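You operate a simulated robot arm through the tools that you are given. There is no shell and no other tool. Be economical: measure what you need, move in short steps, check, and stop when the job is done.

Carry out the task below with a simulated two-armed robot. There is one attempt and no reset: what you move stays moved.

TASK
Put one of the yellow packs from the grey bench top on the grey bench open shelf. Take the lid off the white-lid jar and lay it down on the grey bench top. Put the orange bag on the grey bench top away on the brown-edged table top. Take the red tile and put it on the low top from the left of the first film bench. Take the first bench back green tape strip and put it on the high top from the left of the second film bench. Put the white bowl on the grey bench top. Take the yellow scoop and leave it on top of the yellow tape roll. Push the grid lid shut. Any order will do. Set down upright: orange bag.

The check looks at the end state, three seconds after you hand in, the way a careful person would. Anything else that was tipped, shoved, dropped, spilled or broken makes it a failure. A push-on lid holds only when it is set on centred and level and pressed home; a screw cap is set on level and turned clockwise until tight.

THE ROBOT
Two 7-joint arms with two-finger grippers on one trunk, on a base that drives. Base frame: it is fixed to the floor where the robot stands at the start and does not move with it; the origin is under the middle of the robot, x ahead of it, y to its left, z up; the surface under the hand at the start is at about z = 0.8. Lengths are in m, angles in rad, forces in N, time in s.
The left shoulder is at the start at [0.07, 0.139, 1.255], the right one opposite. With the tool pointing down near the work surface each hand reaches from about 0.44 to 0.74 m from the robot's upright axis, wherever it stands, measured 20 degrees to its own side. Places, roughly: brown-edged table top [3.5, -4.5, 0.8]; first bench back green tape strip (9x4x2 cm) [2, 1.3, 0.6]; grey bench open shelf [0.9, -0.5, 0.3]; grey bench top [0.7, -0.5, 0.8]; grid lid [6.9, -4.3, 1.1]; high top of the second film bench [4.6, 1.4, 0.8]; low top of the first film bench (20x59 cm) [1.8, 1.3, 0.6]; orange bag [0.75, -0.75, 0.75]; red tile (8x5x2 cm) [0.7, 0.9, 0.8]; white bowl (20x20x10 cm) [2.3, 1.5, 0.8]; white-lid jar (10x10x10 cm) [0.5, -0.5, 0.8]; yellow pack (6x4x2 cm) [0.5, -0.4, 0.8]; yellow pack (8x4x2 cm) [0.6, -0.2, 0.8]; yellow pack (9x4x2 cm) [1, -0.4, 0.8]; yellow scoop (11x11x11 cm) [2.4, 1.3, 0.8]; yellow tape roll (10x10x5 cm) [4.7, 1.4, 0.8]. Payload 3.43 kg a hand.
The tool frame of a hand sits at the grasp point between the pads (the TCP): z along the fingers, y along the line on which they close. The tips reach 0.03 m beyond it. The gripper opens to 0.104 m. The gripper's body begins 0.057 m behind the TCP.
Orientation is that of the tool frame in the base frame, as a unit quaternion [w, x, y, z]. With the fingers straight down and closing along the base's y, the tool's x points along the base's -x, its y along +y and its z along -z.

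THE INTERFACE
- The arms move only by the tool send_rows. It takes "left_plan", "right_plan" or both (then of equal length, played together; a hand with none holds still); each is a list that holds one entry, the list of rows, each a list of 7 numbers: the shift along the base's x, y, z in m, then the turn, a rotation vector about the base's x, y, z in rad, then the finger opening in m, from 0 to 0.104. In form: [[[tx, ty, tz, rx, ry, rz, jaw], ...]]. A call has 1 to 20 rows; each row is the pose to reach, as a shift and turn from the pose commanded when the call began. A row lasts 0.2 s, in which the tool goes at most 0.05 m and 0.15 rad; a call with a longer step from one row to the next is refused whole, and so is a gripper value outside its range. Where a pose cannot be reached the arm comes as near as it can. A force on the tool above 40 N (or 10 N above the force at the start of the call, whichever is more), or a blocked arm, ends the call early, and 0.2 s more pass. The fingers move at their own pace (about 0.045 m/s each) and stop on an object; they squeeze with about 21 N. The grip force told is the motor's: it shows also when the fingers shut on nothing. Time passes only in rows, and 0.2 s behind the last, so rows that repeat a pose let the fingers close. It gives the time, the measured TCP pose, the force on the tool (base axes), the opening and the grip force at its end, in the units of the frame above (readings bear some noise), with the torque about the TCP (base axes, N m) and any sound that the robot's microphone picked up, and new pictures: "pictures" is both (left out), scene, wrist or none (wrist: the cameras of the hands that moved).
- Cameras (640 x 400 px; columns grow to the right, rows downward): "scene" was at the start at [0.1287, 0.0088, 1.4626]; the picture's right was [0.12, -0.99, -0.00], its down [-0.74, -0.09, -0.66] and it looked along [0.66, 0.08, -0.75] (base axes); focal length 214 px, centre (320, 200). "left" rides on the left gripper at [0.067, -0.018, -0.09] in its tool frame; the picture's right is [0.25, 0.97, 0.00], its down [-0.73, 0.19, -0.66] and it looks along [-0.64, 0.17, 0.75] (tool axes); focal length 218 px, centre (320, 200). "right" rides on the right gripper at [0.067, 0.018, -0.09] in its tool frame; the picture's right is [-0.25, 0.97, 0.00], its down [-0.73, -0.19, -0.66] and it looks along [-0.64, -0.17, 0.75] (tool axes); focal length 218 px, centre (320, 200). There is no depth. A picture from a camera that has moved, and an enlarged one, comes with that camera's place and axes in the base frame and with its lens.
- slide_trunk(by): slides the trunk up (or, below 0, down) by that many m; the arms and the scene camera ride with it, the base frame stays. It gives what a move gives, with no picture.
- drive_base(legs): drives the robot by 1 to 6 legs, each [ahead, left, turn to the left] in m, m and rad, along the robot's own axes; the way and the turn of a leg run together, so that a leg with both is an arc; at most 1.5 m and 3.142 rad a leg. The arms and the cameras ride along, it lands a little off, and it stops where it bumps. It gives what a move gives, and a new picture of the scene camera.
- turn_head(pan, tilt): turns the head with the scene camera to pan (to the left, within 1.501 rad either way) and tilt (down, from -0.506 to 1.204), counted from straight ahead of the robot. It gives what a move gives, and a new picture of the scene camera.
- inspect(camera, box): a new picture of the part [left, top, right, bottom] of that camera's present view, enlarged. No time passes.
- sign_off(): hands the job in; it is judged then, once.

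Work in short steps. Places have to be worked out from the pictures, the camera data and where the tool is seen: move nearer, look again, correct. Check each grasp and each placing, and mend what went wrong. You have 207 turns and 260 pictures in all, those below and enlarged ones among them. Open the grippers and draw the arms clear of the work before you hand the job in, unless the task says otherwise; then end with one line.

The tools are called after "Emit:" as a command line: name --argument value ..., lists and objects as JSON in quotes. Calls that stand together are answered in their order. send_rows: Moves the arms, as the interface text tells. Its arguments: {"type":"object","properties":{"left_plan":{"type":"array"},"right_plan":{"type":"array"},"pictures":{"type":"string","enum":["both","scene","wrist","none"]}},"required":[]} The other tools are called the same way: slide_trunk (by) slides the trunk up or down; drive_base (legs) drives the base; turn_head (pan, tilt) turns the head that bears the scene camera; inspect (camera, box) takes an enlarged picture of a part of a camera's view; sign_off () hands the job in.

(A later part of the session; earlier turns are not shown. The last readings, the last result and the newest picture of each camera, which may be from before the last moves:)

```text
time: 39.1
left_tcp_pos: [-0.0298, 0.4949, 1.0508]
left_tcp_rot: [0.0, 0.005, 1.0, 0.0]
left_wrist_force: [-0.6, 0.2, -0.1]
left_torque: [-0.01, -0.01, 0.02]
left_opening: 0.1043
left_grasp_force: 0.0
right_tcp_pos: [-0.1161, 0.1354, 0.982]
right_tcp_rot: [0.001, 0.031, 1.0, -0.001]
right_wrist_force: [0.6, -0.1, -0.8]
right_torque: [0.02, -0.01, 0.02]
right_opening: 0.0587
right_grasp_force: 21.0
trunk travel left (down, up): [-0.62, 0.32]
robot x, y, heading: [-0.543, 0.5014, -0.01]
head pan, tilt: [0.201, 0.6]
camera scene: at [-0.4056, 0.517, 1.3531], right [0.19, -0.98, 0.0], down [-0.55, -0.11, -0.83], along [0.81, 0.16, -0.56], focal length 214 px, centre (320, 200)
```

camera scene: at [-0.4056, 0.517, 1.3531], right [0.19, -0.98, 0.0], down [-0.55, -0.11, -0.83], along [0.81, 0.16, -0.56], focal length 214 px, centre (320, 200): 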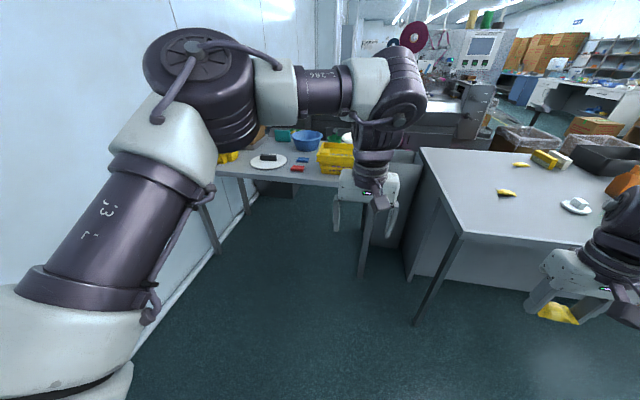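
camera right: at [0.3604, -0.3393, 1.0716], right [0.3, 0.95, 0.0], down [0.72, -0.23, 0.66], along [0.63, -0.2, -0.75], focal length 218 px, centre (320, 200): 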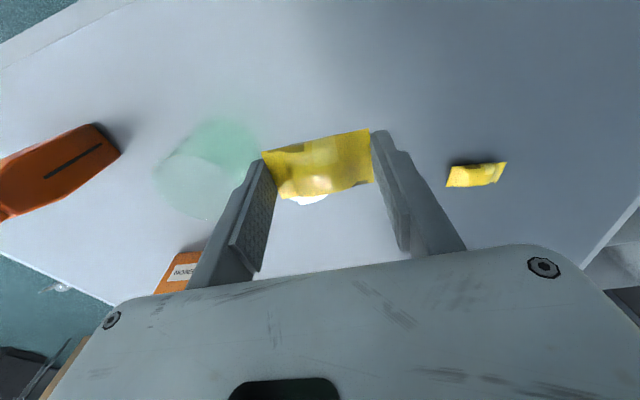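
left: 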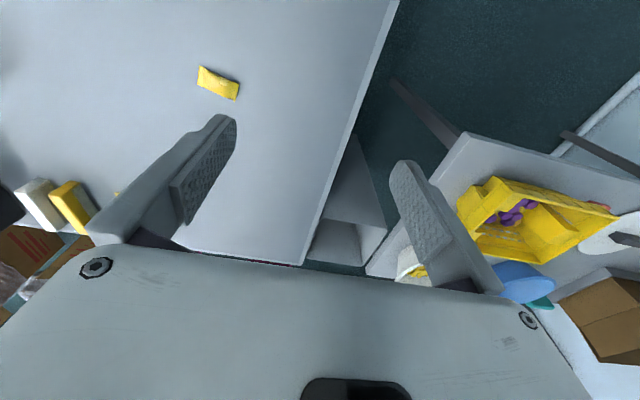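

The red tile is at about (0.68,0.87) near the front edge of the left table. I drive to (0.12,0.66).

Emit:
drive_base --legs '[[0.66, 0.17, 0]]'

Emit:
turn_head --pan 0.4 --tilt 0.8

Emit:
send_rows --left_plan '[[[0, 0.03, 0, 0, 0, 0, 0.08], [0, 0.06, 0, 0, 0, 0, 0.08], [0, 0.09, 0, 0, 0, 0, 0.08], [0, 0.12, 0, 0, 0, 0, 0.08], [0, 0.15, 0, 0, 0, 0, 0.08]]]' --pictures "both"

```text
time: 42.9
left_tcp_pos: [0.6276, 0.6601, 1.0509]
left_tcp_rot: [0.001, 0.004, 1.0, 0.0]
left_wrist_force: [0.4, -0.7, -0.3]
left_torque: [-0.01, 0.0, 0.0]
left_opening: 0.1038
left_grasp_force: 0.0
right_tcp_pos: [0.5408, 0.3009, 0.9816]
right_tcp_rot: [0.0, 0.029, 1.0, 0.001]
right_wrist_force: [0.7, 0.6, -0.5]
right_torque: [0.02, 0.02, 0.0]
right_opening: 0.0586
right_grasp_force: 21.2
trunk travel left (down, up): [-0.62, 0.32]
robot x, y, heading: [0.1134, 0.6682, -0.003]
head pan, tilt: [0.201, 0.6]
camera scene: at [0.2519, 0.6822, 1.3532], right [0.19, -0.98, 0.0], down [-0.55, -0.11, -0.83], along [0.81, 0.16, -0.56], focal length 214 px, centre (320, 200)
```

scene: 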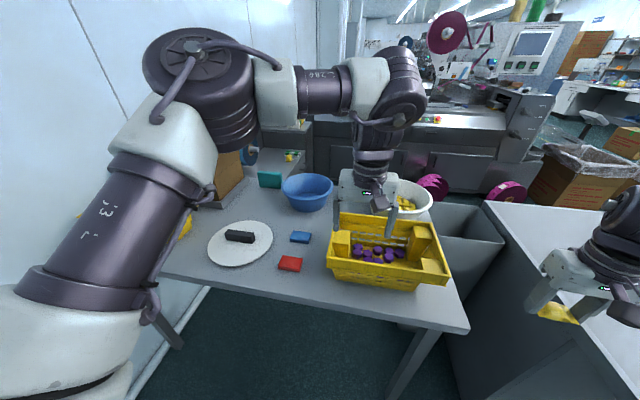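

```text
time: 43.6
left_tcp_pos: [0.6275, 0.6614, 1.0522]
left_tcp_rot: [-0.001, 0.003, 1.0, -0.001]
left_wrist_force: [-0.3, 0.2, 0.2]
left_torque: [0.03, 0.0, 0.0]
left_opening: 0.1042
left_grasp_force: 0.1
right_tcp_pos: [0.5413, 0.3012, 0.9816]
right_tcp_rot: [-0.001, 0.029, 1.0, 0.0]
right_wrist_force: [0.7, 0.6, 0.1]
right_torque: [0.01, 0.01, 0.0]
right_opening: 0.0589
right_grasp_force: 21.1
trunk travel left (down, up): [-0.62, 0.32]
robot x, y, heading: [0.1156, 0.6666, -0.01]
head pan, tilt: [0.4, 0.799]
camera scene: at [0.2403, 0.6961, 1.3363], right [0.38, -0.92, 0.0], down [-0.66, -0.27, -0.7], along [0.64, 0.27, -0.72], focal length 214 px, centre (320, 200)
```

scene: 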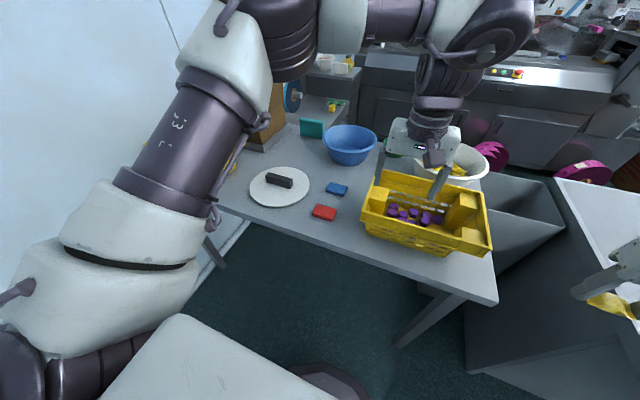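

```text
time: 44.8
left_tcp_pos: [0.6265, 0.8117, 1.0507]
left_tcp_rot: [0.001, 0.005, 1.0, -0.002]
left_wrist_force: [-0.7, 0.0, 0.5]
left_torque: [-0.02, -0.04, -0.02]
left_opening: 0.0798
left_grasp_force: 0.0
right_tcp_pos: [0.5394, 0.3022, 0.9827]
right_tcp_rot: [0.0, 0.029, 1.0, -0.001]
right_wrist_force: [-1.0, -0.1, 0.3]
right_torque: [-0.03, 0.02, 0.03]
right_opening: 0.0588
right_grasp_force: 20.9
trunk travel left (down, up): [-0.62, 0.32]
robot x, y, heading: [0.1192, 0.6685, -0.006]
head pan, tilt: [0.4, 0.799]
camera scene: at [0.2396, 0.6975, 1.3363], right [0.38, -0.92, 0.0], down [-0.66, -0.28, -0.7], along [0.64, 0.27, -0.72], focal length 214 px, centre (320, 200)
camera left: at [0.5594, 0.7939, 1.1413], right [-0.24, 0.97, 0.0], down [0.73, 0.19, 0.66], along [0.64, 0.16, -0.75], focal length 218 px, centre (320, 200)
```

scene: 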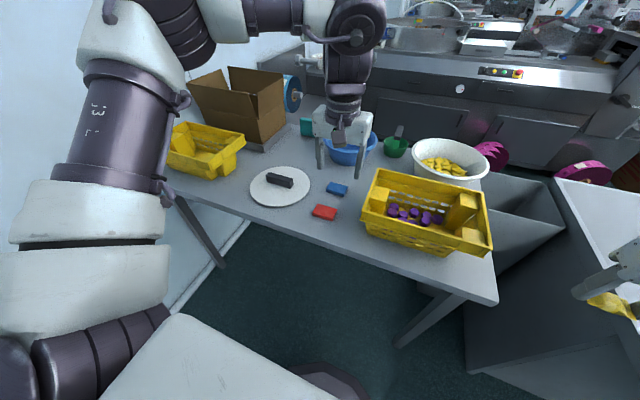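
left: 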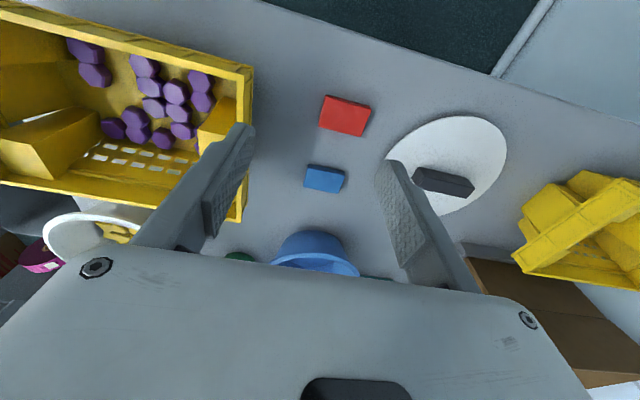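

Red tile at (0.663,0.859), long side along y (yaw -0.08). I open fully and go down over it.

Emit:
send_rows --left_plan '[[[0.02, 0.02, -0.02, 0, 0, -0.04, 0.104], [0.036, 0.047, -0.04, 0, 0, -0.08, 0.104], [0.036, 0.047, -0.08, 0, 0, -0.08, 0.104], [0.036, 0.047, -0.12, 0, 0, -0.08, 0.104], [0.036, 0.047, -0.16, 0, 0, -0.08, 0.104], [0.036, 0.047, -0.18, 0, 0, -0.08, 0.104], [0.036, 0.047, -0.18, 0, 0, -0.08, 0.104]]]' --pictures "wrist"

```text
time: 46.4
left_tcp_pos: [0.6639, 0.857, 0.8709]
left_tcp_rot: [0.001, 0.044, 0.999, -0.001]
left_wrist_force: [0.0, 0.5, 1.1]
left_torque: [0.01, 0.01, 0.02]
left_opening: 0.104
left_grasp_force: 0.1
right_tcp_pos: [0.541, 0.3022, 0.981]
right_tcp_rot: [0.0, 0.028, 1.0, 0.0]
right_wrist_force: [0.3, 0.4, 0.7]
right_torque: [0.01, 0.06, -0.03]
right_opening: 0.0586
right_grasp_force: 21.3
trunk travel left (down, up): [-0.62, 0.32]
robot x, y, heading: [0.1146, 0.6684, -0.01]
head pan, tilt: [0.4, 0.799]
camera left: at [0.5948, 0.8459, 0.9612], right [-0.17, 0.99, 0.0], down [0.74, 0.13, 0.66], along [0.65, 0.11, -0.75], focal length 218 px, centre (320, 200)
```

left: 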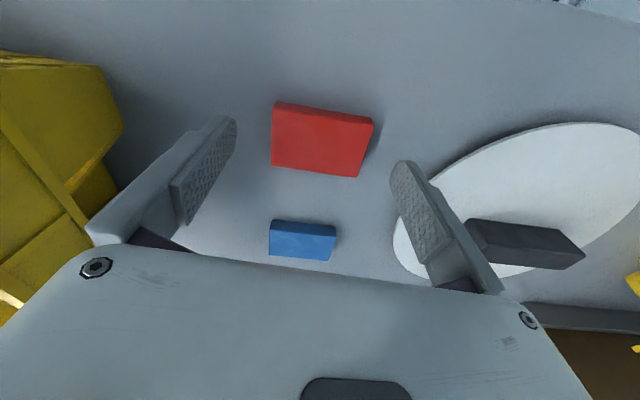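

Aligned; small yaw correction, then down to z≈0.835 and close.

Emit:
send_rows --left_plan '[[[0, 0, -0.018, 0, 0, 0.045, 0.104], [0, 0, -0.036, 0, 0, 0.045, 0.104], [0, 0, -0.036, 0, 0, 0.045, 0.06], [0, 0, -0.036, 0, 0, 0.045, 0.03], [0, 0, -0.036, 0, 0, 0.045, 0.0], [0, 0, -0.036, 0, 0, 0.045, 0.0]]]' --pictures "none"

Emit:
send_rows --left_plan '[[[0, 0, 0.03, 0, 0, 0, 0], [0, 0, 0.07, 0, 0, 0, 0], [0, 0, 0.11, 0, 0, 0, 0], [0, 0, 0.15, 0, 0, 0, 0], [0, 0, 0.18, 0, 0, 0, 0]]]' --pictures "wrist"

```text
time: 47.8
left_tcp_pos: [0.6643, 0.8576, 0.8341]
left_tcp_rot: [-0.001, 0.021, 1.0, 0.0]
left_wrist_force: [0.6, -0.6, 0.6]
left_torque: [-0.03, 0.01, 0.03]
left_opening: 0.0694
left_grasp_force: 20.4
right_tcp_pos: [0.54, 0.3023, 0.9815]
right_tcp_rot: [0.0, 0.028, 1.0, 0.0]
right_wrist_force: [-0.2, 0.7, 0.9]
right_torque: [0.03, 0.0, 0.01]
right_opening: 0.0587
right_grasp_force: 21.1
trunk travel left (down, up): [-0.62, 0.32]
robot x, y, heading: [0.113, 0.6672, -0.012]
head pan, tilt: [0.4, 0.799]
```

```text
time: 49.0
left_tcp_pos: [0.6633, 0.8568, 1.0158]
left_tcp_rot: [0.001, 0.021, 1.0, -0.001]
left_wrist_force: [0.6, -0.2, -0.2]
left_torque: [0.04, 0.01, -0.01]
left_opening: 0.0696
left_grasp_force: 21.1
right_tcp_pos: [0.5409, 0.3013, 0.9825]
right_tcp_rot: [0.0, 0.029, 1.0, 0.0]
right_wrist_force: [-0.8, -0.9, -0.3]
right_torque: [0.0, -0.02, -0.03]
right_opening: 0.0587
right_grasp_force: 20.7
trunk travel left (down, up): [-0.62, 0.32]
robot x, y, heading: [0.1135, 0.668, -0.009]
head pan, tilt: [0.4, 0.799]
camera left: at [0.595, 0.8411, 1.1058], right [-0.21, 0.98, 0.0], down [0.74, 0.16, 0.66], along [0.64, 0.14, -0.75], focal length 218 px, centre (320, 200)
```

left: 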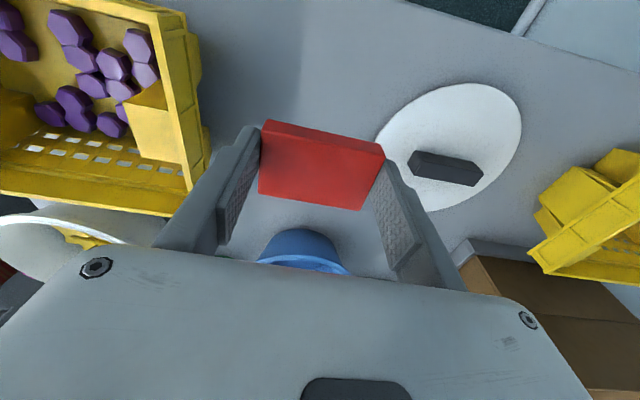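

Tile held. I back off and move to the right side of the bench, then look at the passage.

Emit:
drive_base --legs '[[-0.6, 0, 0], [0, -1.4, 0]]'

Emit:
turn_head --pan -0.5 --tilt 0.5

```text
time: 59.1
left_tcp_pos: [0.0432, -0.5599, 1.0143]
left_tcp_rot: [-0.001, 0.025, 1.0, -0.002]
left_wrist_force: [0.1, 0.0, -0.3]
left_torque: [0.01, -0.01, 0.02]
left_opening: 0.0686
left_grasp_force: 21.0
right_tcp_pos: [-0.0833, -1.1126, 0.9819]
right_tcp_rot: [-0.001, 0.034, 0.999, 0.0]
right_wrist_force: [0.3, -0.3, 0.1]
right_torque: [-0.02, 0.0, 0.05]
right_opening: 0.0589
right_grasp_force: 21.1
trunk travel left (down, up): [-0.62, 0.32]
robot x, y, heading: [-0.5057, -0.7469, -0.016]
head pan, tilt: [0.4, 0.799]
camera scene: at [-0.382, -0.7162, 1.3362], right [0.38, -0.93, 0.0], down [-0.66, -0.27, -0.7], along [0.65, 0.26, -0.72], focal length 214 px, centre (320, 200)
```

scene: 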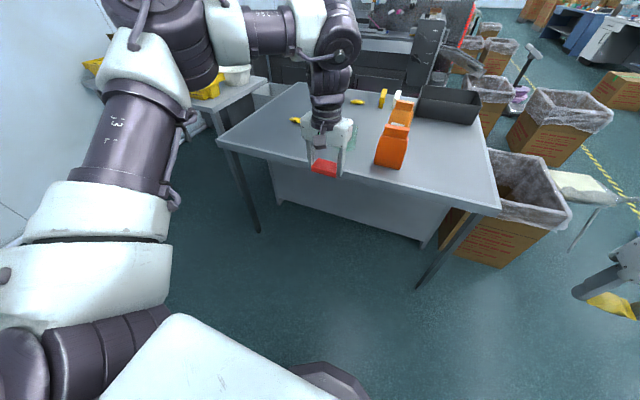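

```text
time: 60.3
left_tcp_pos: [0.0434, -0.558, 1.0145]
left_tcp_rot: [0.0, 0.026, 1.0, 0.0]
left_wrist_force: [0.0, 0.0, 0.3]
left_torque: [-0.02, 0.0, -0.03]
left_opening: 0.0691
left_grasp_force: 20.6
right_tcp_pos: [-0.0836, -1.1136, 0.9826]
right_tcp_rot: [0.0, 0.032, 0.999, 0.0]
right_wrist_force: [0.1, 0.5, 0.3]
right_torque: [-0.01, 0.01, 0.01]
right_opening: 0.0589
right_grasp_force: 20.8
trunk travel left (down, up): [-0.62, 0.32]
robot x, y, heading: [-0.5075, -0.7457, -0.021]
head pan, tilt: [-0.499, 0.499]
camera scene: at [-0.3775, -0.7913, 1.3622], right [-0.49, -0.87, 0.0], down [-0.42, 0.24, -0.88], along [0.76, -0.43, -0.48], focal length 214 px, centre (320, 200)
```

scene: 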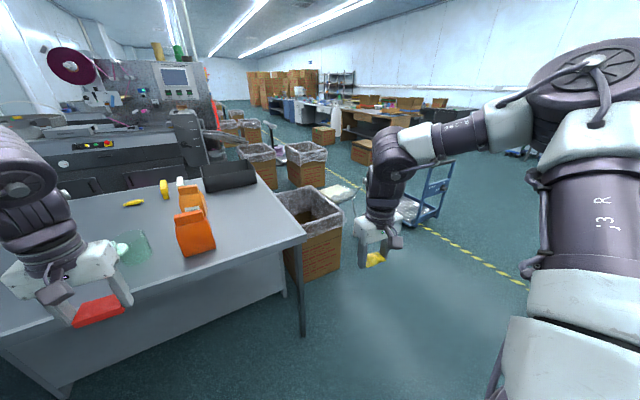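

The near side passage by the bench is narrow (carton, stand, trolley). I face right and look along the open aisle before driving round.

Emit:
turn_head --pan 0 --tilt 0.4

Emit:
drive_base --legs '[[0, 0, -1.5]]'

```text
time: 61.2
left_tcp_pos: [0.0442, -0.5593, 1.0146]
left_tcp_rot: [0.0, 0.025, 1.0, -0.001]
left_wrist_force: [-0.2, -0.4, -0.6]
left_torque: [0.01, 0.03, -0.02]
left_opening: 0.0688
left_grasp_force: 20.9
right_tcp_pos: [-0.0846, -1.1137, 0.9823]
right_tcp_rot: [0.0, 0.033, 0.999, -0.001]
right_wrist_force: [0.6, 0.1, -0.5]
right_torque: [0.01, -0.01, 0.0]
right_opening: 0.0587
right_grasp_force: 21.2
trunk travel left (down, up): [-0.62, 0.32]
robot x, y, heading: [-0.5109, -0.7461, -0.019]
head pan, tilt: [0.0, 0.4]
camera scene: at [-0.3642, -0.7481, 1.3713], right [-0.02, -1.0, 0.0], down [-0.39, 0.01, -0.92], along [0.92, -0.01, -0.39], focal length 214 px, centre (320, 200)
```

scene: 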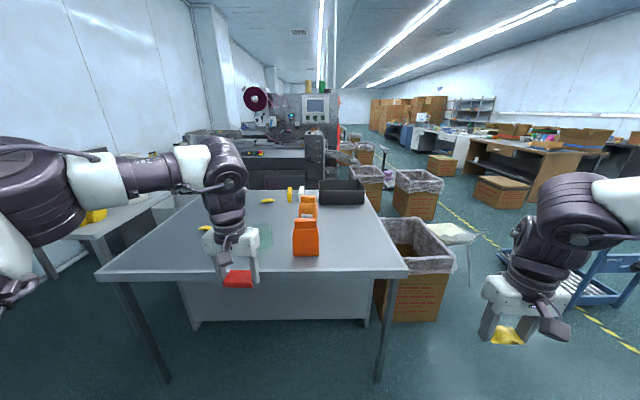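

```text
time: 65.3
left_tcp_pos: [-0.2867, -1.2832, 1.0129]
left_tcp_rot: [-0.001, 0.702, 0.712, -0.001]
left_wrist_force: [-0.3, -0.6, 0.1]
left_torque: [0.0, 0.03, 0.03]
left_opening: 0.0688
left_grasp_force: 20.4
right_tcp_pos: [-0.8481, -1.1911, 0.9818]
right_tcp_rot: [0.0, 0.707, 0.707, 0.0]
right_wrist_force: [-0.3, 0.1, -0.1]
right_torque: [-0.01, -0.02, 0.0]
right_opening: 0.0583
right_grasp_force: 20.6
trunk travel left (down, up): [-0.62, 0.32]
robot x, y, heading: [-0.5088, -0.7473, -1.521]
head pan, tilt: [0.0, 0.4]
camera scene: at [-0.5002, -0.8886, 1.3713], right [-1.0, -0.05, 0.0], down [-0.02, 0.39, -0.92], along [0.04, -0.92, -0.39], focal length 214 px, centre (320, 200)
```

scene: 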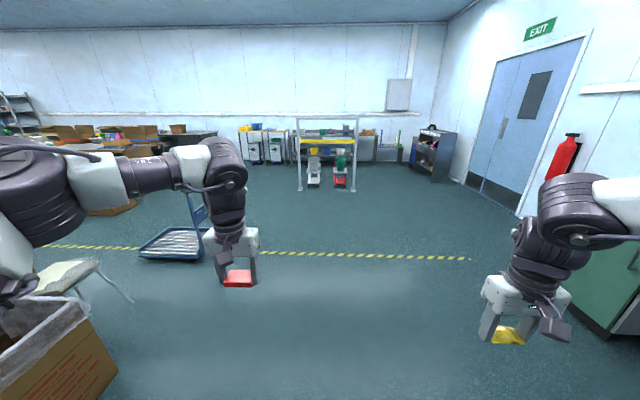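

Wide open ahead; the trolley lies at x 0.6–1.3, y −2.35…−2.9. I drive to y≈−3.5, then turn to +x.

Emit:
drive_base --legs '[[1.4, 0, 0], [1.3, 0, 0], [0, 0, 1.52], [1.2, 0, 0]]'

Emit:
turn_head --pan 0.9 --tilt 0.4

```text
time: 87.8
left_tcp_pos: [1.3784, -3.2431, 1.0163]
left_tcp_rot: [0.001, 0.023, 1.0, -0.001]
left_wrist_force: [0.4, 0.0, -0.5]
left_torque: [0.01, 0.02, 0.01]
left_opening: 0.0688
left_grasp_force: 20.4
right_tcp_pos: [1.2542, -3.7991, 0.9819]
right_tcp_rot: [0.0, 0.03, 1.0, 0.0]
right_wrist_force: [0.4, 0.2, 0.2]
right_torque: [0.02, -0.02, 0.01]
right_opening: 0.0587
right_grasp_force: 21.2
trunk travel left (down, up): [-0.62, 0.32]
robot x, y, heading: [0.8252, -3.4361, -0.011]
head pan, tilt: [0.0, 0.4]
camera scene: at [0.9726, -3.4345, 1.3714], right [-0.01, -1.0, 0.0], down [-0.39, 0.0, -0.92], along [0.92, -0.01, -0.39], focal length 214 px, centre (320, 200)
```

scene: 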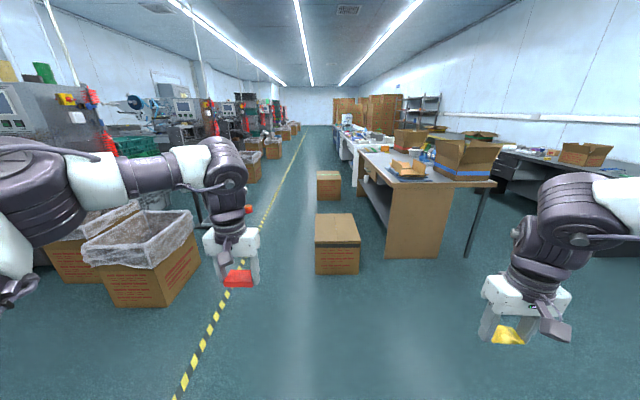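

```text
time: 89.0
left_tcp_pos: [1.3798, -3.2442, 1.0147]
left_tcp_rot: [0.0, 0.023, 1.0, -0.001]
left_wrist_force: [0.0, 0.5, -1.1]
left_torque: [0.01, -0.02, 0.02]
left_opening: 0.0689
left_grasp_force: 21.1
right_tcp_pos: [1.2543, -3.8002, 0.9817]
right_tcp_rot: [0.0, 0.03, 1.0, -0.001]
right_wrist_force: [0.1, -0.6, -0.6]
right_torque: [-0.02, 0.0, 0.0]
right_opening: 0.0586
right_grasp_force: 21.2
trunk travel left (down, up): [-0.62, 0.32]
robot x, y, heading: [0.8314, -3.4309, -0.016]
head pan, tilt: [0.901, 0.4]
camera scene: at [0.9386, -3.3616, 1.3713], right [0.78, -0.63, 0.0], down [-0.25, -0.3, -0.92], along [0.58, 0.71, -0.39], focal length 214 px, centre (320, 200)
```

scene: 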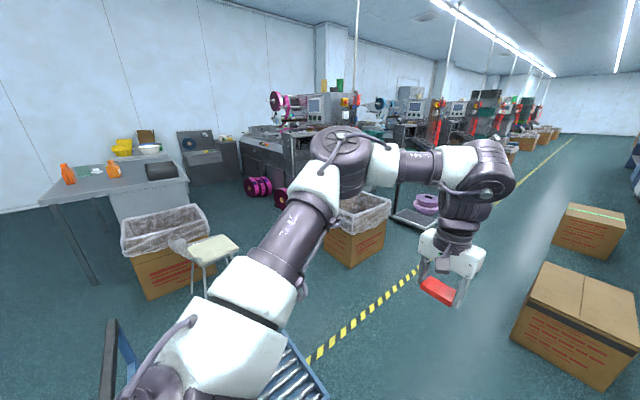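

Channel centre is x≈1.75 between stool and cartons. I drive there and up the channel to y≈-0.9.

Emit:
drive_base --legs '[[0.93, 0, 0], [0, 0, 1.587], [1.3, 0, 0]]'

Emit:
turn_head --pan 0.3 --tilt 0.5

```text
time: 103.8
left_tcp_pos: [1.5871, -1.5991, 1.0138]
left_tcp_rot: [0.001, -0.691, 0.723, 0.0]
left_wrist_force: [-0.1, 0.3, 0.3]
left_torque: [0.02, 0.0, 0.0]
left_opening: 0.0689
left_grasp_force: 21.4
right_tcp_pos: [2.1411, -1.7233, 0.981]
right_tcp_rot: [0.0, -0.685, 0.729, 0.001]
right_wrist_force: [0.4, -0.4, 0.5]
right_torque: [-0.02, -0.01, -0.01]
right_opening: 0.0589
right_grasp_force: 21.3
trunk travel left (down, up): [-0.62, 0.32]
robot x, y, heading: [1.7747, -2.15, 1.557]
head pan, tilt: [0.901, 0.4]
camera scene: at [1.7044, -2.04, 1.3714], right [0.63, 0.78, 0.0], down [0.3, -0.25, -0.92], along [-0.72, 0.58, -0.39], focal length 214 px, centre (320, 200)
```

scene: 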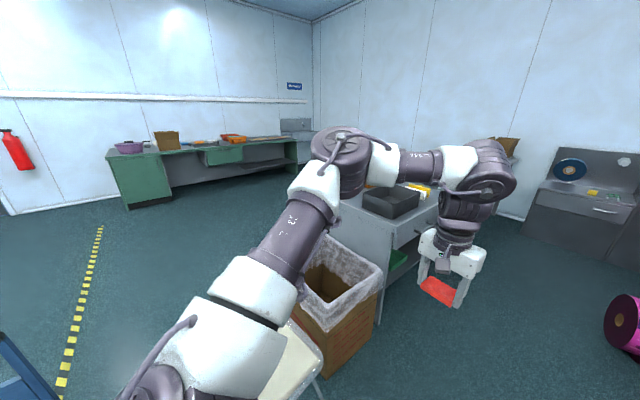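

```text
time: 104.8
left_tcp_pos: [1.5862, -1.5985, 1.0153]
left_tcp_rot: [0.001, -0.691, 0.723, 0.0]
left_wrist_force: [-0.2, 0.1, -0.5]
left_torque: [0.02, 0.02, -0.03]
left_opening: 0.0691
left_grasp_force: 21.0
right_tcp_pos: [2.1425, -1.7241, 0.9817]
right_tcp_rot: [-0.001, -0.685, 0.729, 0.0]
right_wrist_force: [0.3, 0.0, -0.1]
right_torque: [-0.01, -0.02, 0.02]
right_opening: 0.0586
right_grasp_force: 21.0
trunk travel left (down, up): [-0.62, 0.32]
robot x, y, heading: [1.7778, -2.1491, 1.562]
head pan, tilt: [0.3, 0.499]
camera scene: at [1.7503, -2.0112, 1.3622], right [0.96, 0.29, 0.0], down [0.14, -0.46, -0.88], along [-0.25, 0.84, -0.48], focal length 214 px, centre (320, 200)
```

scene: 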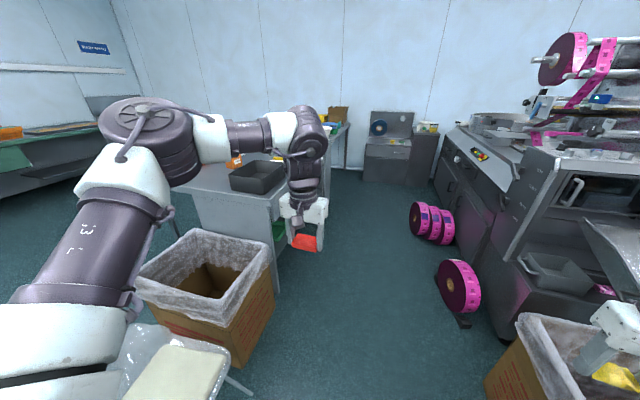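

I can see shelf openings on this far side of the bench. I continue to y≈-0.7 and turn to face the bench.

Emit:
drive_base --legs '[[1.4, 0.03, 0], [0, 0, 1.58]]'

Emit:
turn_head --pan 0.0 --tilt 0.9

```text
time: 115.6
left_tcp_pos: [1.2122, -0.9431, 1.015]
left_tcp_rot: [-0.001, 1.0, -0.022, -0.001]
left_wrist_force: [0.9, -0.4, 0.1]
left_torque: [0.02, 0.01, 0.0]
left_opening: 0.0689
left_grasp_force: 21.1
right_tcp_pos: [1.3365, -0.3881, 0.9823]
right_tcp_rot: [0.001, 1.0, -0.03, 0.0]
right_wrist_force: [-0.9, 0.1, -0.2]
right_torque: [0.02, -0.02, -0.01]
right_opening: 0.0588
right_grasp_force: 20.8
trunk travel left (down, up): [-0.62, 0.32]
robot x, y, heading: [1.7613, -0.7546, 3.131]
head pan, tilt: [0.3, 0.499]
camera scene: at [1.6251, -0.7793, 1.3622], right [-0.29, 0.96, 0.0], down [0.46, 0.14, -0.88], along [-0.84, -0.25, -0.48], focal length 214 px, centre (320, 200)
```

scene: 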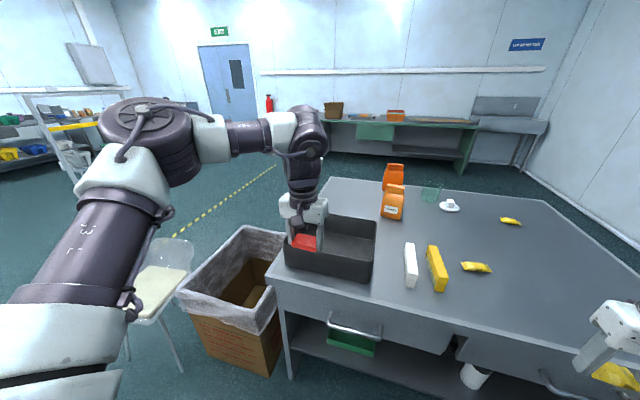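

```text
time: 116.5
left_tcp_pos: [1.2115, -0.9418, 1.0135]
left_tcp_rot: [-0.001, 1.0, -0.023, -0.001]
left_wrist_force: [-0.4, -0.5, -0.6]
left_torque: [0.03, 0.01, 0.03]
left_opening: 0.0691
left_grasp_force: 20.6
right_tcp_pos: [1.3374, -0.3882, 0.9824]
right_tcp_rot: [0.0, 1.0, -0.03, 0.001]
right_wrist_force: [-0.3, -0.1, 0.1]
right_torque: [0.0, 0.01, -0.04]
right_opening: 0.0584
right_grasp_force: 20.8
trunk travel left (down, up): [-0.62, 0.32]
robot x, y, heading: [1.763, -0.7524, 3.129]
head pan, tilt: [0.0, 0.901]
camera scene: at [1.6368, -0.7525, 1.3284], right [0.01, 1.0, 0.0], down [0.78, -0.01, -0.62], along [-0.62, 0.01, -0.78], focal length 214 px, centre (320, 200)
```

scene: 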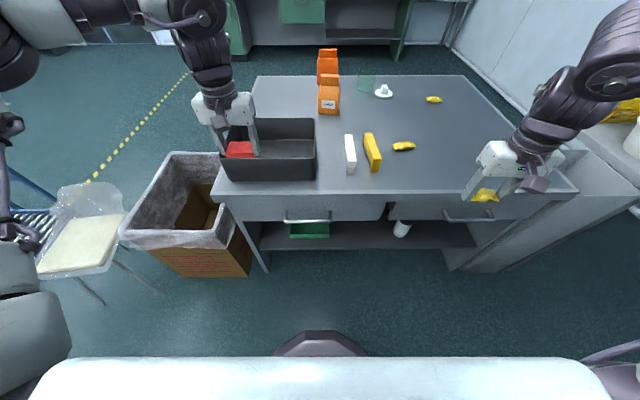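

Behind the bench: open shelf below the drawers, green crate at y≈-0.8, white roll at y≈-0.31; free space near y≈-0.53. I lift and retract the left hand first, then lower the trunk.

Emit:
send_rows --left_plan '[[[0.0, 0, 0.045, 0, 0, 0, 0], [0.0, 0, 0.09, 0, 0, 0, 0], [0.03, 0, 0.12, 0, 0, 0, 0], [0.06, 0, 0.15, 0, 0, 0, 0], [0.09, 0, 0.18, 0, 0, 0, 0], [0.12, 0, 0.21, 0, 0, 0, 0], [0.12, 0, 0.25, 0, 0, 0, 0]]]' --pictures "none"

Emit:
slide_trunk --by -0.37

Emit:
turn_head --pan -0.2 --tilt 0.75

```text
time: 118.1
left_tcp_pos: [1.3327, -0.9394, 1.2656]
left_tcp_rot: [0.001, 1.0, -0.023, -0.001]
left_wrist_force: [0.6, 0.8, -0.9]
left_torque: [-0.03, 0.0, 0.02]
left_opening: 0.069
left_grasp_force: 21.0
right_tcp_pos: [1.3368, -0.3849, 0.9819]
right_tcp_rot: [0.001, 1.0, -0.03, 0.0]
right_wrist_force: [0.5, 0.4, -0.9]
right_torque: [-0.02, 0.0, 0.0]
right_opening: 0.0586
right_grasp_force: 20.7
trunk travel left (down, up): [-0.62, 0.32]
robot x, y, heading: [1.7628, -0.7512, 3.135]
head pan, tilt: [0.0, 0.901]
```

```text
time: 121.7
left_tcp_pos: [1.3323, -0.9426, 0.8942]
left_tcp_rot: [-0.002, 1.0, -0.023, -0.002]
left_wrist_force: [0.9, -0.2, 0.9]
left_torque: [0.04, -0.05, 0.04]
left_opening: 0.069
left_grasp_force: 20.5
right_tcp_pos: [1.3377, -0.3882, 0.6112]
right_tcp_rot: [0.0, 1.0, -0.031, 0.0]
right_wrist_force: [-0.5, -0.1, -0.7]
right_torque: [-0.02, -0.02, 0.0]
right_opening: 0.0585
right_grasp_force: 21.1
trunk travel left (down, up): [-0.25, 0.69]
robot x, y, heading: [1.7608, -0.7512, 3.127]
head pan, tilt: [0.0, 0.901]
```

```text
time: 122.4
left_tcp_pos: [1.3336, -0.942, 0.8946]
left_tcp_rot: [-0.001, 1.0, -0.022, -0.001]
left_wrist_force: [-0.3, 0.7, 0.1]
left_torque: [0.01, 0.0, 0.0]
left_opening: 0.069
left_grasp_force: 20.6
right_tcp_pos: [1.338, -0.3865, 0.6118]
right_tcp_rot: [-0.001, 1.0, -0.031, 0.0]
right_wrist_force: [0.0, -0.3, 0.0]
right_torque: [0.01, 0.0, 0.02]
right_opening: 0.0585
right_grasp_force: 20.8
trunk travel left (down, up): [-0.25, 0.69]
robot x, y, heading: [1.7647, -0.7541, 3.13]
head pan, tilt: [-0.201, 0.75]
camera scene: at [1.6314, -0.736, 0.9702], right [0.21, 0.98, 0.0], down [0.67, -0.14, -0.73], along [-0.71, 0.15, -0.68], focal length 214 px, centre (320, 200)
```

scene: 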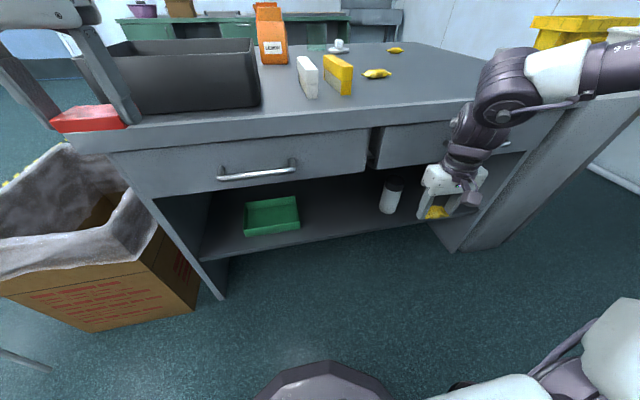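

Clear view: free shelf between crate and white jar. I pitch the right hand forward by 60° and lower it in front of the opening.

Emit:
send_rows --right_plan '[[[0.0, -0.022, -0.028, 0, 0.15, 0, 0], [0.0, -0.044, -0.056, 0, 0.3, 0, 0], [0.0, -0.066, -0.084, 0, 0.45, 0, 0], [0.0, -0.088, -0.112, 0, 0.6, 0, 0], [0.0, -0.11, -0.14, 0, 0.75, 0, 0], [0.0, -0.132, -0.168, 0, 0.9, 0, 0], [0.0, -0.154, -0.2, 0, 1.047, 0, 0], [0.0, -0.154, -0.2, 0, 1.047, 0, 0]]]' --pictures "both"

```text
time: 124.2
left_tcp_pos: [1.3333, -0.9428, 0.895]
left_tcp_rot: [-0.001, 1.0, -0.024, -0.001]
left_wrist_force: [-0.8, -0.3, -0.7]
left_torque: [0.0, 0.03, 0.01]
left_opening: 0.0692
left_grasp_force: 21.0
right_tcp_pos: [1.2932, -0.5171, 0.5166]
right_tcp_rot: [0.013, 0.866, -0.028, -0.499]
right_wrist_force: [-0.2, -0.3, -0.4]
right_torque: [-0.01, 0.02, 0.04]
right_opening: 0.0584
right_grasp_force: 21.0
right hand out of reach, approached as far as the arm can: row 6, 7, 8
trunk travel left (down, up): [-0.25, 0.69]
robot x, y, heading: [1.7576, -0.7518, 3.132]
head pan, tilt: [-0.201, 0.75]
camera scene: at [1.6316, -0.7354, 0.9703], right [0.21, 0.98, 0.0], down [0.67, -0.14, -0.73], along [-0.71, 0.15, -0.68], focal length 214 px, centre (320, 200)
camera right: at [1.4036, -0.5391, 0.5031], right [-0.16, -0.95, 0.27], down [0.21, 0.23, 0.95], along [-0.96, 0.21, 0.16], focal length 218 px, centre (320, 200)
```

scene: 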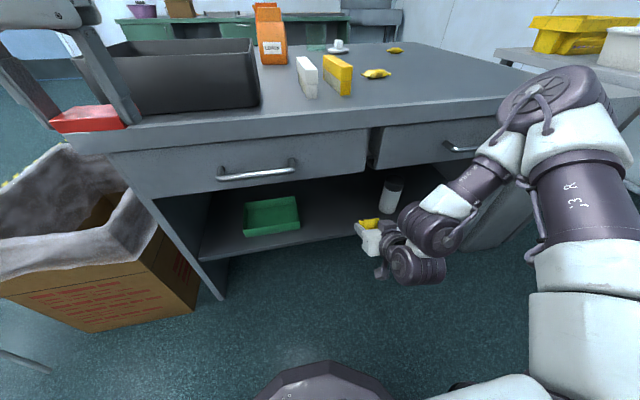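
right: 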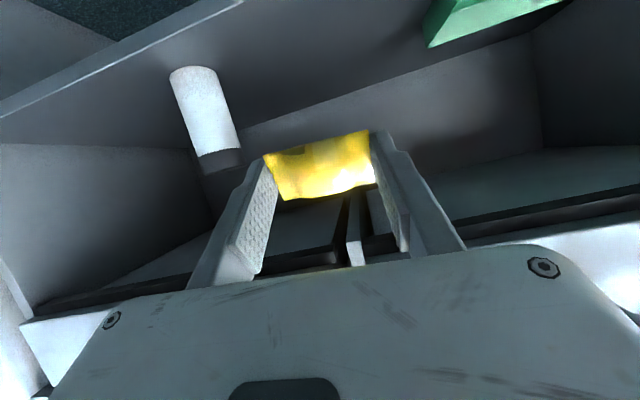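

The wrist camera hangs below the hand, so I use a 45° pitch instead. I advance into the opening, to about (1.06,-0.53,0.42).

Emit:
send_rows --right_plan '[[[-0.03, -0.003, -0.01, 0, -0.13, 0, 0], [-0.06, -0.006, -0.02, 0, -0.26, 0, 0], [-0.1, -0.01, -0.03, 0, -0.26, 0, 0], [-0.14, -0.013, -0.045, 0, -0.26, 0, 0], [-0.18, -0.013, -0.06, 0, -0.26, 0, 0], [-0.21, -0.013, -0.08, 0, -0.26, 0, 0], [-0.23, -0.013, -0.1, 0, -0.26, 0, 0], [-0.23, -0.013, -0.1, 0, -0.26, 0, 0]]]' --pictures "both"

```text
time: 126.0
left_tcp_pos: [1.3331, -0.9431, 0.8937]
left_tcp_rot: [-0.002, 1.0, -0.023, -0.001]
left_wrist_force: [0.1, -0.4, -0.4]
left_torque: [-0.01, -0.04, 0.0]
left_opening: 0.0687
left_grasp_force: 21.8
right_tcp_pos: [1.1154, -0.4841, 0.4874]
right_tcp_rot: [0.012, 0.923, -0.028, -0.382]
right_wrist_force: [-0.4, -0.1, -0.5]
right_torque: [0.01, 0.04, 0.0]
right_opening: 0.0587
right_grasp_force: 21.2
right hand out of reach, approached as far as the arm can: row 4, 5, 6, 7, 8
trunk travel left (down, up): [-0.25, 0.69]
robot x, y, heading: [1.7631, -0.7533, 3.135]
head pan, tilt: [-0.201, 0.75]
camera scene: at [1.6314, -0.736, 0.9702], right [0.21, 0.98, 0.0], down [0.67, -0.14, -0.73], along [-0.71, 0.15, -0.68], focal length 214 px, centre (320, 200)
camera right: at [1.2253, -0.5054, 0.5039], right [-0.22, -0.95, 0.22], down [-0.04, 0.23, 0.97], along [-0.97, 0.2, -0.09], focal length 218 px, centre (320, 200)
```

scene: 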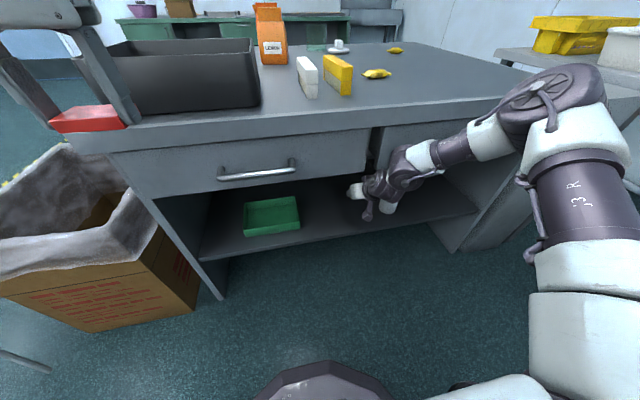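
right: 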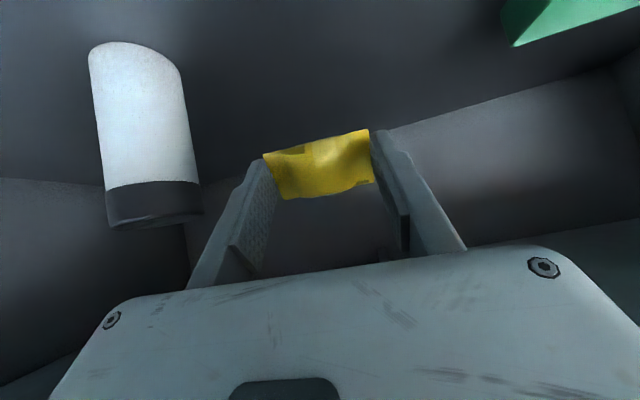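

Reach-limited here. I lower the trunk by 0.09 and drive 0.07 nearer.

Emit:
slide_trunk --by -0.09

Emit:
drive_base --legs '[[0.07, 0, 0]]'

Emit:
inspect --camera "right" --box '[0, 0, 640, 400]'

```text
time: 127.2
left_tcp_pos: [1.3331, -0.9425, 0.8046]
left_tcp_rot: [-0.002, 1.0, -0.022, -0.002]
left_wrist_force: [-0.5, 0.8, -0.1]
left_torque: [-0.01, 0.01, 0.03]
left_opening: 0.0689
left_grasp_force: 21.1
right_tcp_pos: [1.117, -0.4852, 0.3987]
right_tcp_rot: [0.012, 0.923, -0.027, -0.383]
right_wrist_force: [-0.2, -0.8, -0.2]
right_torque: [-0.01, -0.01, 0.03]
right_opening: 0.0588
right_grasp_force: 20.9
trunk travel left (down, up): [-0.16, 0.78]
robot x, y, heading: [1.7624, -0.7525, 3.132]
head pan, tilt: [-0.201, 0.75]
```

```text
time: 128.3
left_tcp_pos: [1.2736, -0.9407, 0.804]
left_tcp_rot: [-0.002, 1.0, -0.027, -0.001]
left_wrist_force: [-0.4, -0.1, -0.7]
left_torque: [0.01, 0.05, 0.0]
left_opening: 0.0687
left_grasp_force: 21.0
right_tcp_pos: [1.0681, -0.4844, 0.3922]
right_tcp_rot: [0.015, 0.927, -0.026, -0.373]
right_wrist_force: [-0.1, 0.0, 0.4]
right_torque: [-0.02, -0.01, 0.03]
right_opening: 0.0588
right_grasp_force: 21.3
trunk travel left (down, up): [-0.16, 0.78]
robot x, y, heading: [1.7054, -0.75, 3.122]
head pan, tilt: [-0.201, 0.75]
stopped in leg 1: the robot was blocked; the commanded pose is now the measured one
camera scene: at [1.5738, -0.7349, 0.8804], right [0.22, 0.98, 0.0], down [0.66, -0.15, -0.73], along [-0.72, 0.16, -0.68], focal length 214 px, centre (320, 200)
```

scene: 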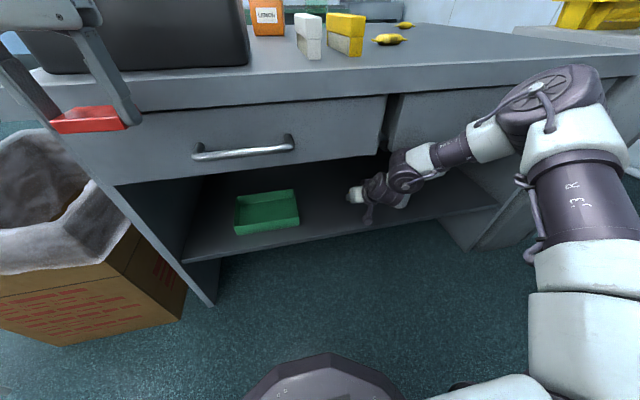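

```text
1.00 times, centred on (320, 200) of right (not enlarged: the box is as wide or as high as the picture)
camera zoom: at [1.1783, -0.5049, 0.4097], right [-0.22, -0.95, 0.22], down [-0.06, 0.24, 0.97], along [-0.97, 0.2, -0.11], focal length 218 px, centre (320, 200)
```

zoom: 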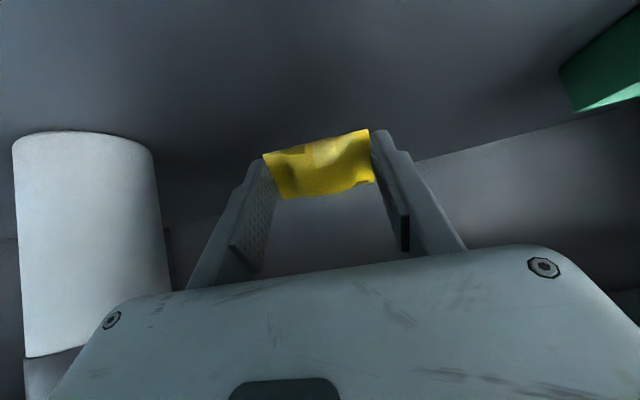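

Blocked slightly (arm near the drawer). The hand is inside the shelf at x≈1.07, z≈0.39. I back off 1 cm and lower with the trunk 4 cm.

Emit:
drive_base --legs '[[-0.012, 0, 0]]'

Emit:
slide_trunk --by -0.04

Emit:
inspect --camera "scene" --box '[230, 140, 480, 270]'

Emit:
inspect --camera "right" --box '[0, 0, 640, 400]'

```text
time: 129.1
left_tcp_pos: [1.2844, -0.9408, 0.8036]
left_tcp_rot: [-0.001, 1.0, -0.026, -0.001]
left_wrist_force: [0.6, 1.0, -0.5]
left_torque: [-0.01, 0.01, 0.0]
left_opening: 0.0689
left_grasp_force: 21.1
right_tcp_pos: [1.0801, -0.4847, 0.3901]
right_tcp_rot: [0.015, 0.927, -0.026, -0.373]
right_wrist_force: [-0.1, -0.1, -0.3]
right_torque: [0.0, -0.03, 0.04]
right_opening: 0.0586
right_grasp_force: 20.9
trunk travel left (down, up): [-0.16, 0.78]
robot x, y, heading: [1.7187, -0.7547, 3.129]
head pan, tilt: [-0.201, 0.75]
camera scene: at [1.5842, -0.735, 0.8803], right [0.22, 0.98, 0.0], down [0.67, -0.15, -0.73], along [-0.71, 0.16, -0.68], focal length 214 px, centre (320, 200)
```

scene: 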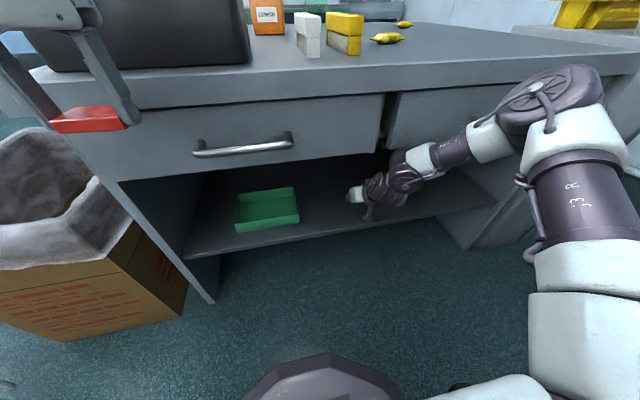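

```text
time: 129.9
left_tcp_pos: [1.285, -0.9393, 0.7624]
left_tcp_rot: [-0.002, 1.0, -0.026, -0.002]
left_wrist_force: [-0.6, 0.8, 0.6]
left_torque: [0.05, 0.01, 0.01]
left_opening: 0.0692
left_grasp_force: 21.3
right_tcp_pos: [1.0789, -0.4852, 0.3537]
right_tcp_rot: [0.014, 0.926, -0.027, -0.376]
right_wrist_force: [-3.3, 0.7, 10.1]
right_torque: [0.2, 0.24, 0.05]
right_opening: 0.0584
right_grasp_force: 21.2
trunk travel left (down, up): [-0.12, 0.82]
robot x, y, heading: [1.7151, -0.7555, 3.127]
head pan, tilt: [-0.201, 0.75]
```

```text
2.56 times, centred on (355, 205) of scene
camera zoom: at [1.5847, -0.7353, 0.8406], right [0.22, 0.98, 0.0], down [0.67, -0.15, -0.73], along [-0.71, 0.16, -0.68], focal length 549 px, centre (230, 187)
```

zoom: 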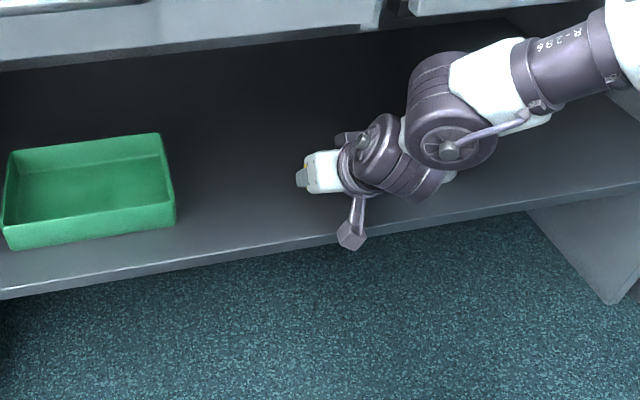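

```text
1.00 times, centred on (320, 200) of right (not enlarged: the box is as wide or as high as the picture)
camera zoom: at [1.1874, -0.5055, 0.3709], right [-0.22, -0.95, 0.22], down [-0.06, 0.24, 0.97], along [-0.97, 0.2, -0.11], focal length 218 px, centre (320, 200)
```

zoom: 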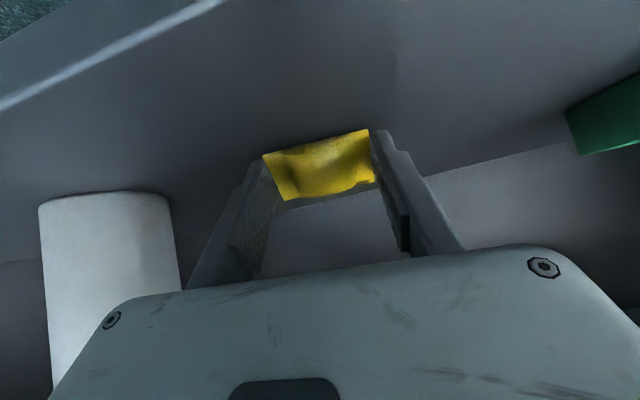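

10 N upward at the tips: the pack's edge touches the shelf (z≈0.32). Open and withdraw along the tool axis.

Emit:
send_rows --right_plan '[[[0, 0, 0.002, 0, 0, 0, 0.075], [0, 0, 0.002, 0, 0, 0, 0.09], [0, 0, 0.002, 0, 0, 0, 0.09], [0.02, 0, 0.018, 0, 0, 0, 0.09], [0.04, 0, 0.035, 0, 0, 0, 0.09], [0.08, 0, 0.06, 0, 0, 0, 0.09], [0.12, 0, 0.07, 0, 0, 0, 0.09]]]' --pictures "both"

```text
time: 131.5
left_tcp_pos: [1.2844, -0.9404, 0.7628]
left_tcp_rot: [-0.001, 1.0, -0.027, -0.001]
left_wrist_force: [0.2, -0.5, -1.1]
left_torque: [0.02, 0.01, 0.0]
left_opening: 0.0687
left_grasp_force: 21.1
right_tcp_pos: [1.2005, -0.4843, 0.4212]
right_tcp_rot: [0.015, 0.927, -0.026, -0.374]
right_wrist_force: [-0.4, 0.2, 0.1]
right_torque: [-0.04, -0.02, 0.01]
right_opening: 0.0899
right_grasp_force: 0.0
trunk travel left (down, up): [-0.12, 0.82]
robot x, y, heading: [1.7169, -0.7541, 3.125]
head pan, tilt: [-0.201, 0.75]
camera scene: at [1.5841, -0.735, 0.8403], right [0.22, 0.98, 0.0], down [0.67, -0.15, -0.73], along [-0.71, 0.16, -0.68], focal length 214 px, centre (320, 200)
camera right: at [1.3095, -0.5041, 0.4394], right [-0.22, -0.95, 0.22], down [-0.06, 0.24, 0.97], along [-0.97, 0.2, -0.11], focal length 218 px, centre (320, 200)
```

scene: 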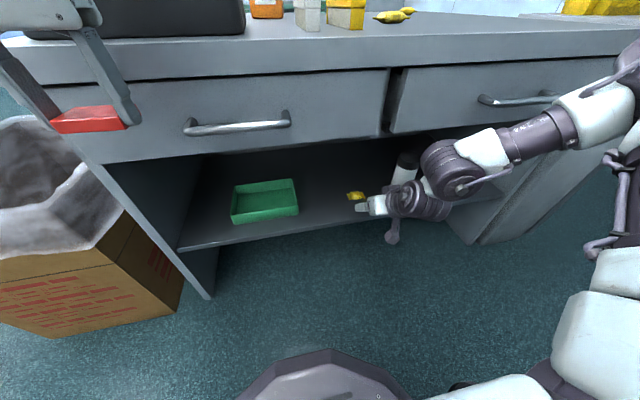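
right: 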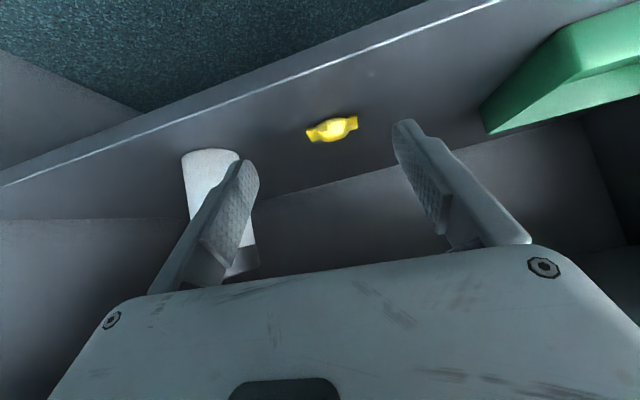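

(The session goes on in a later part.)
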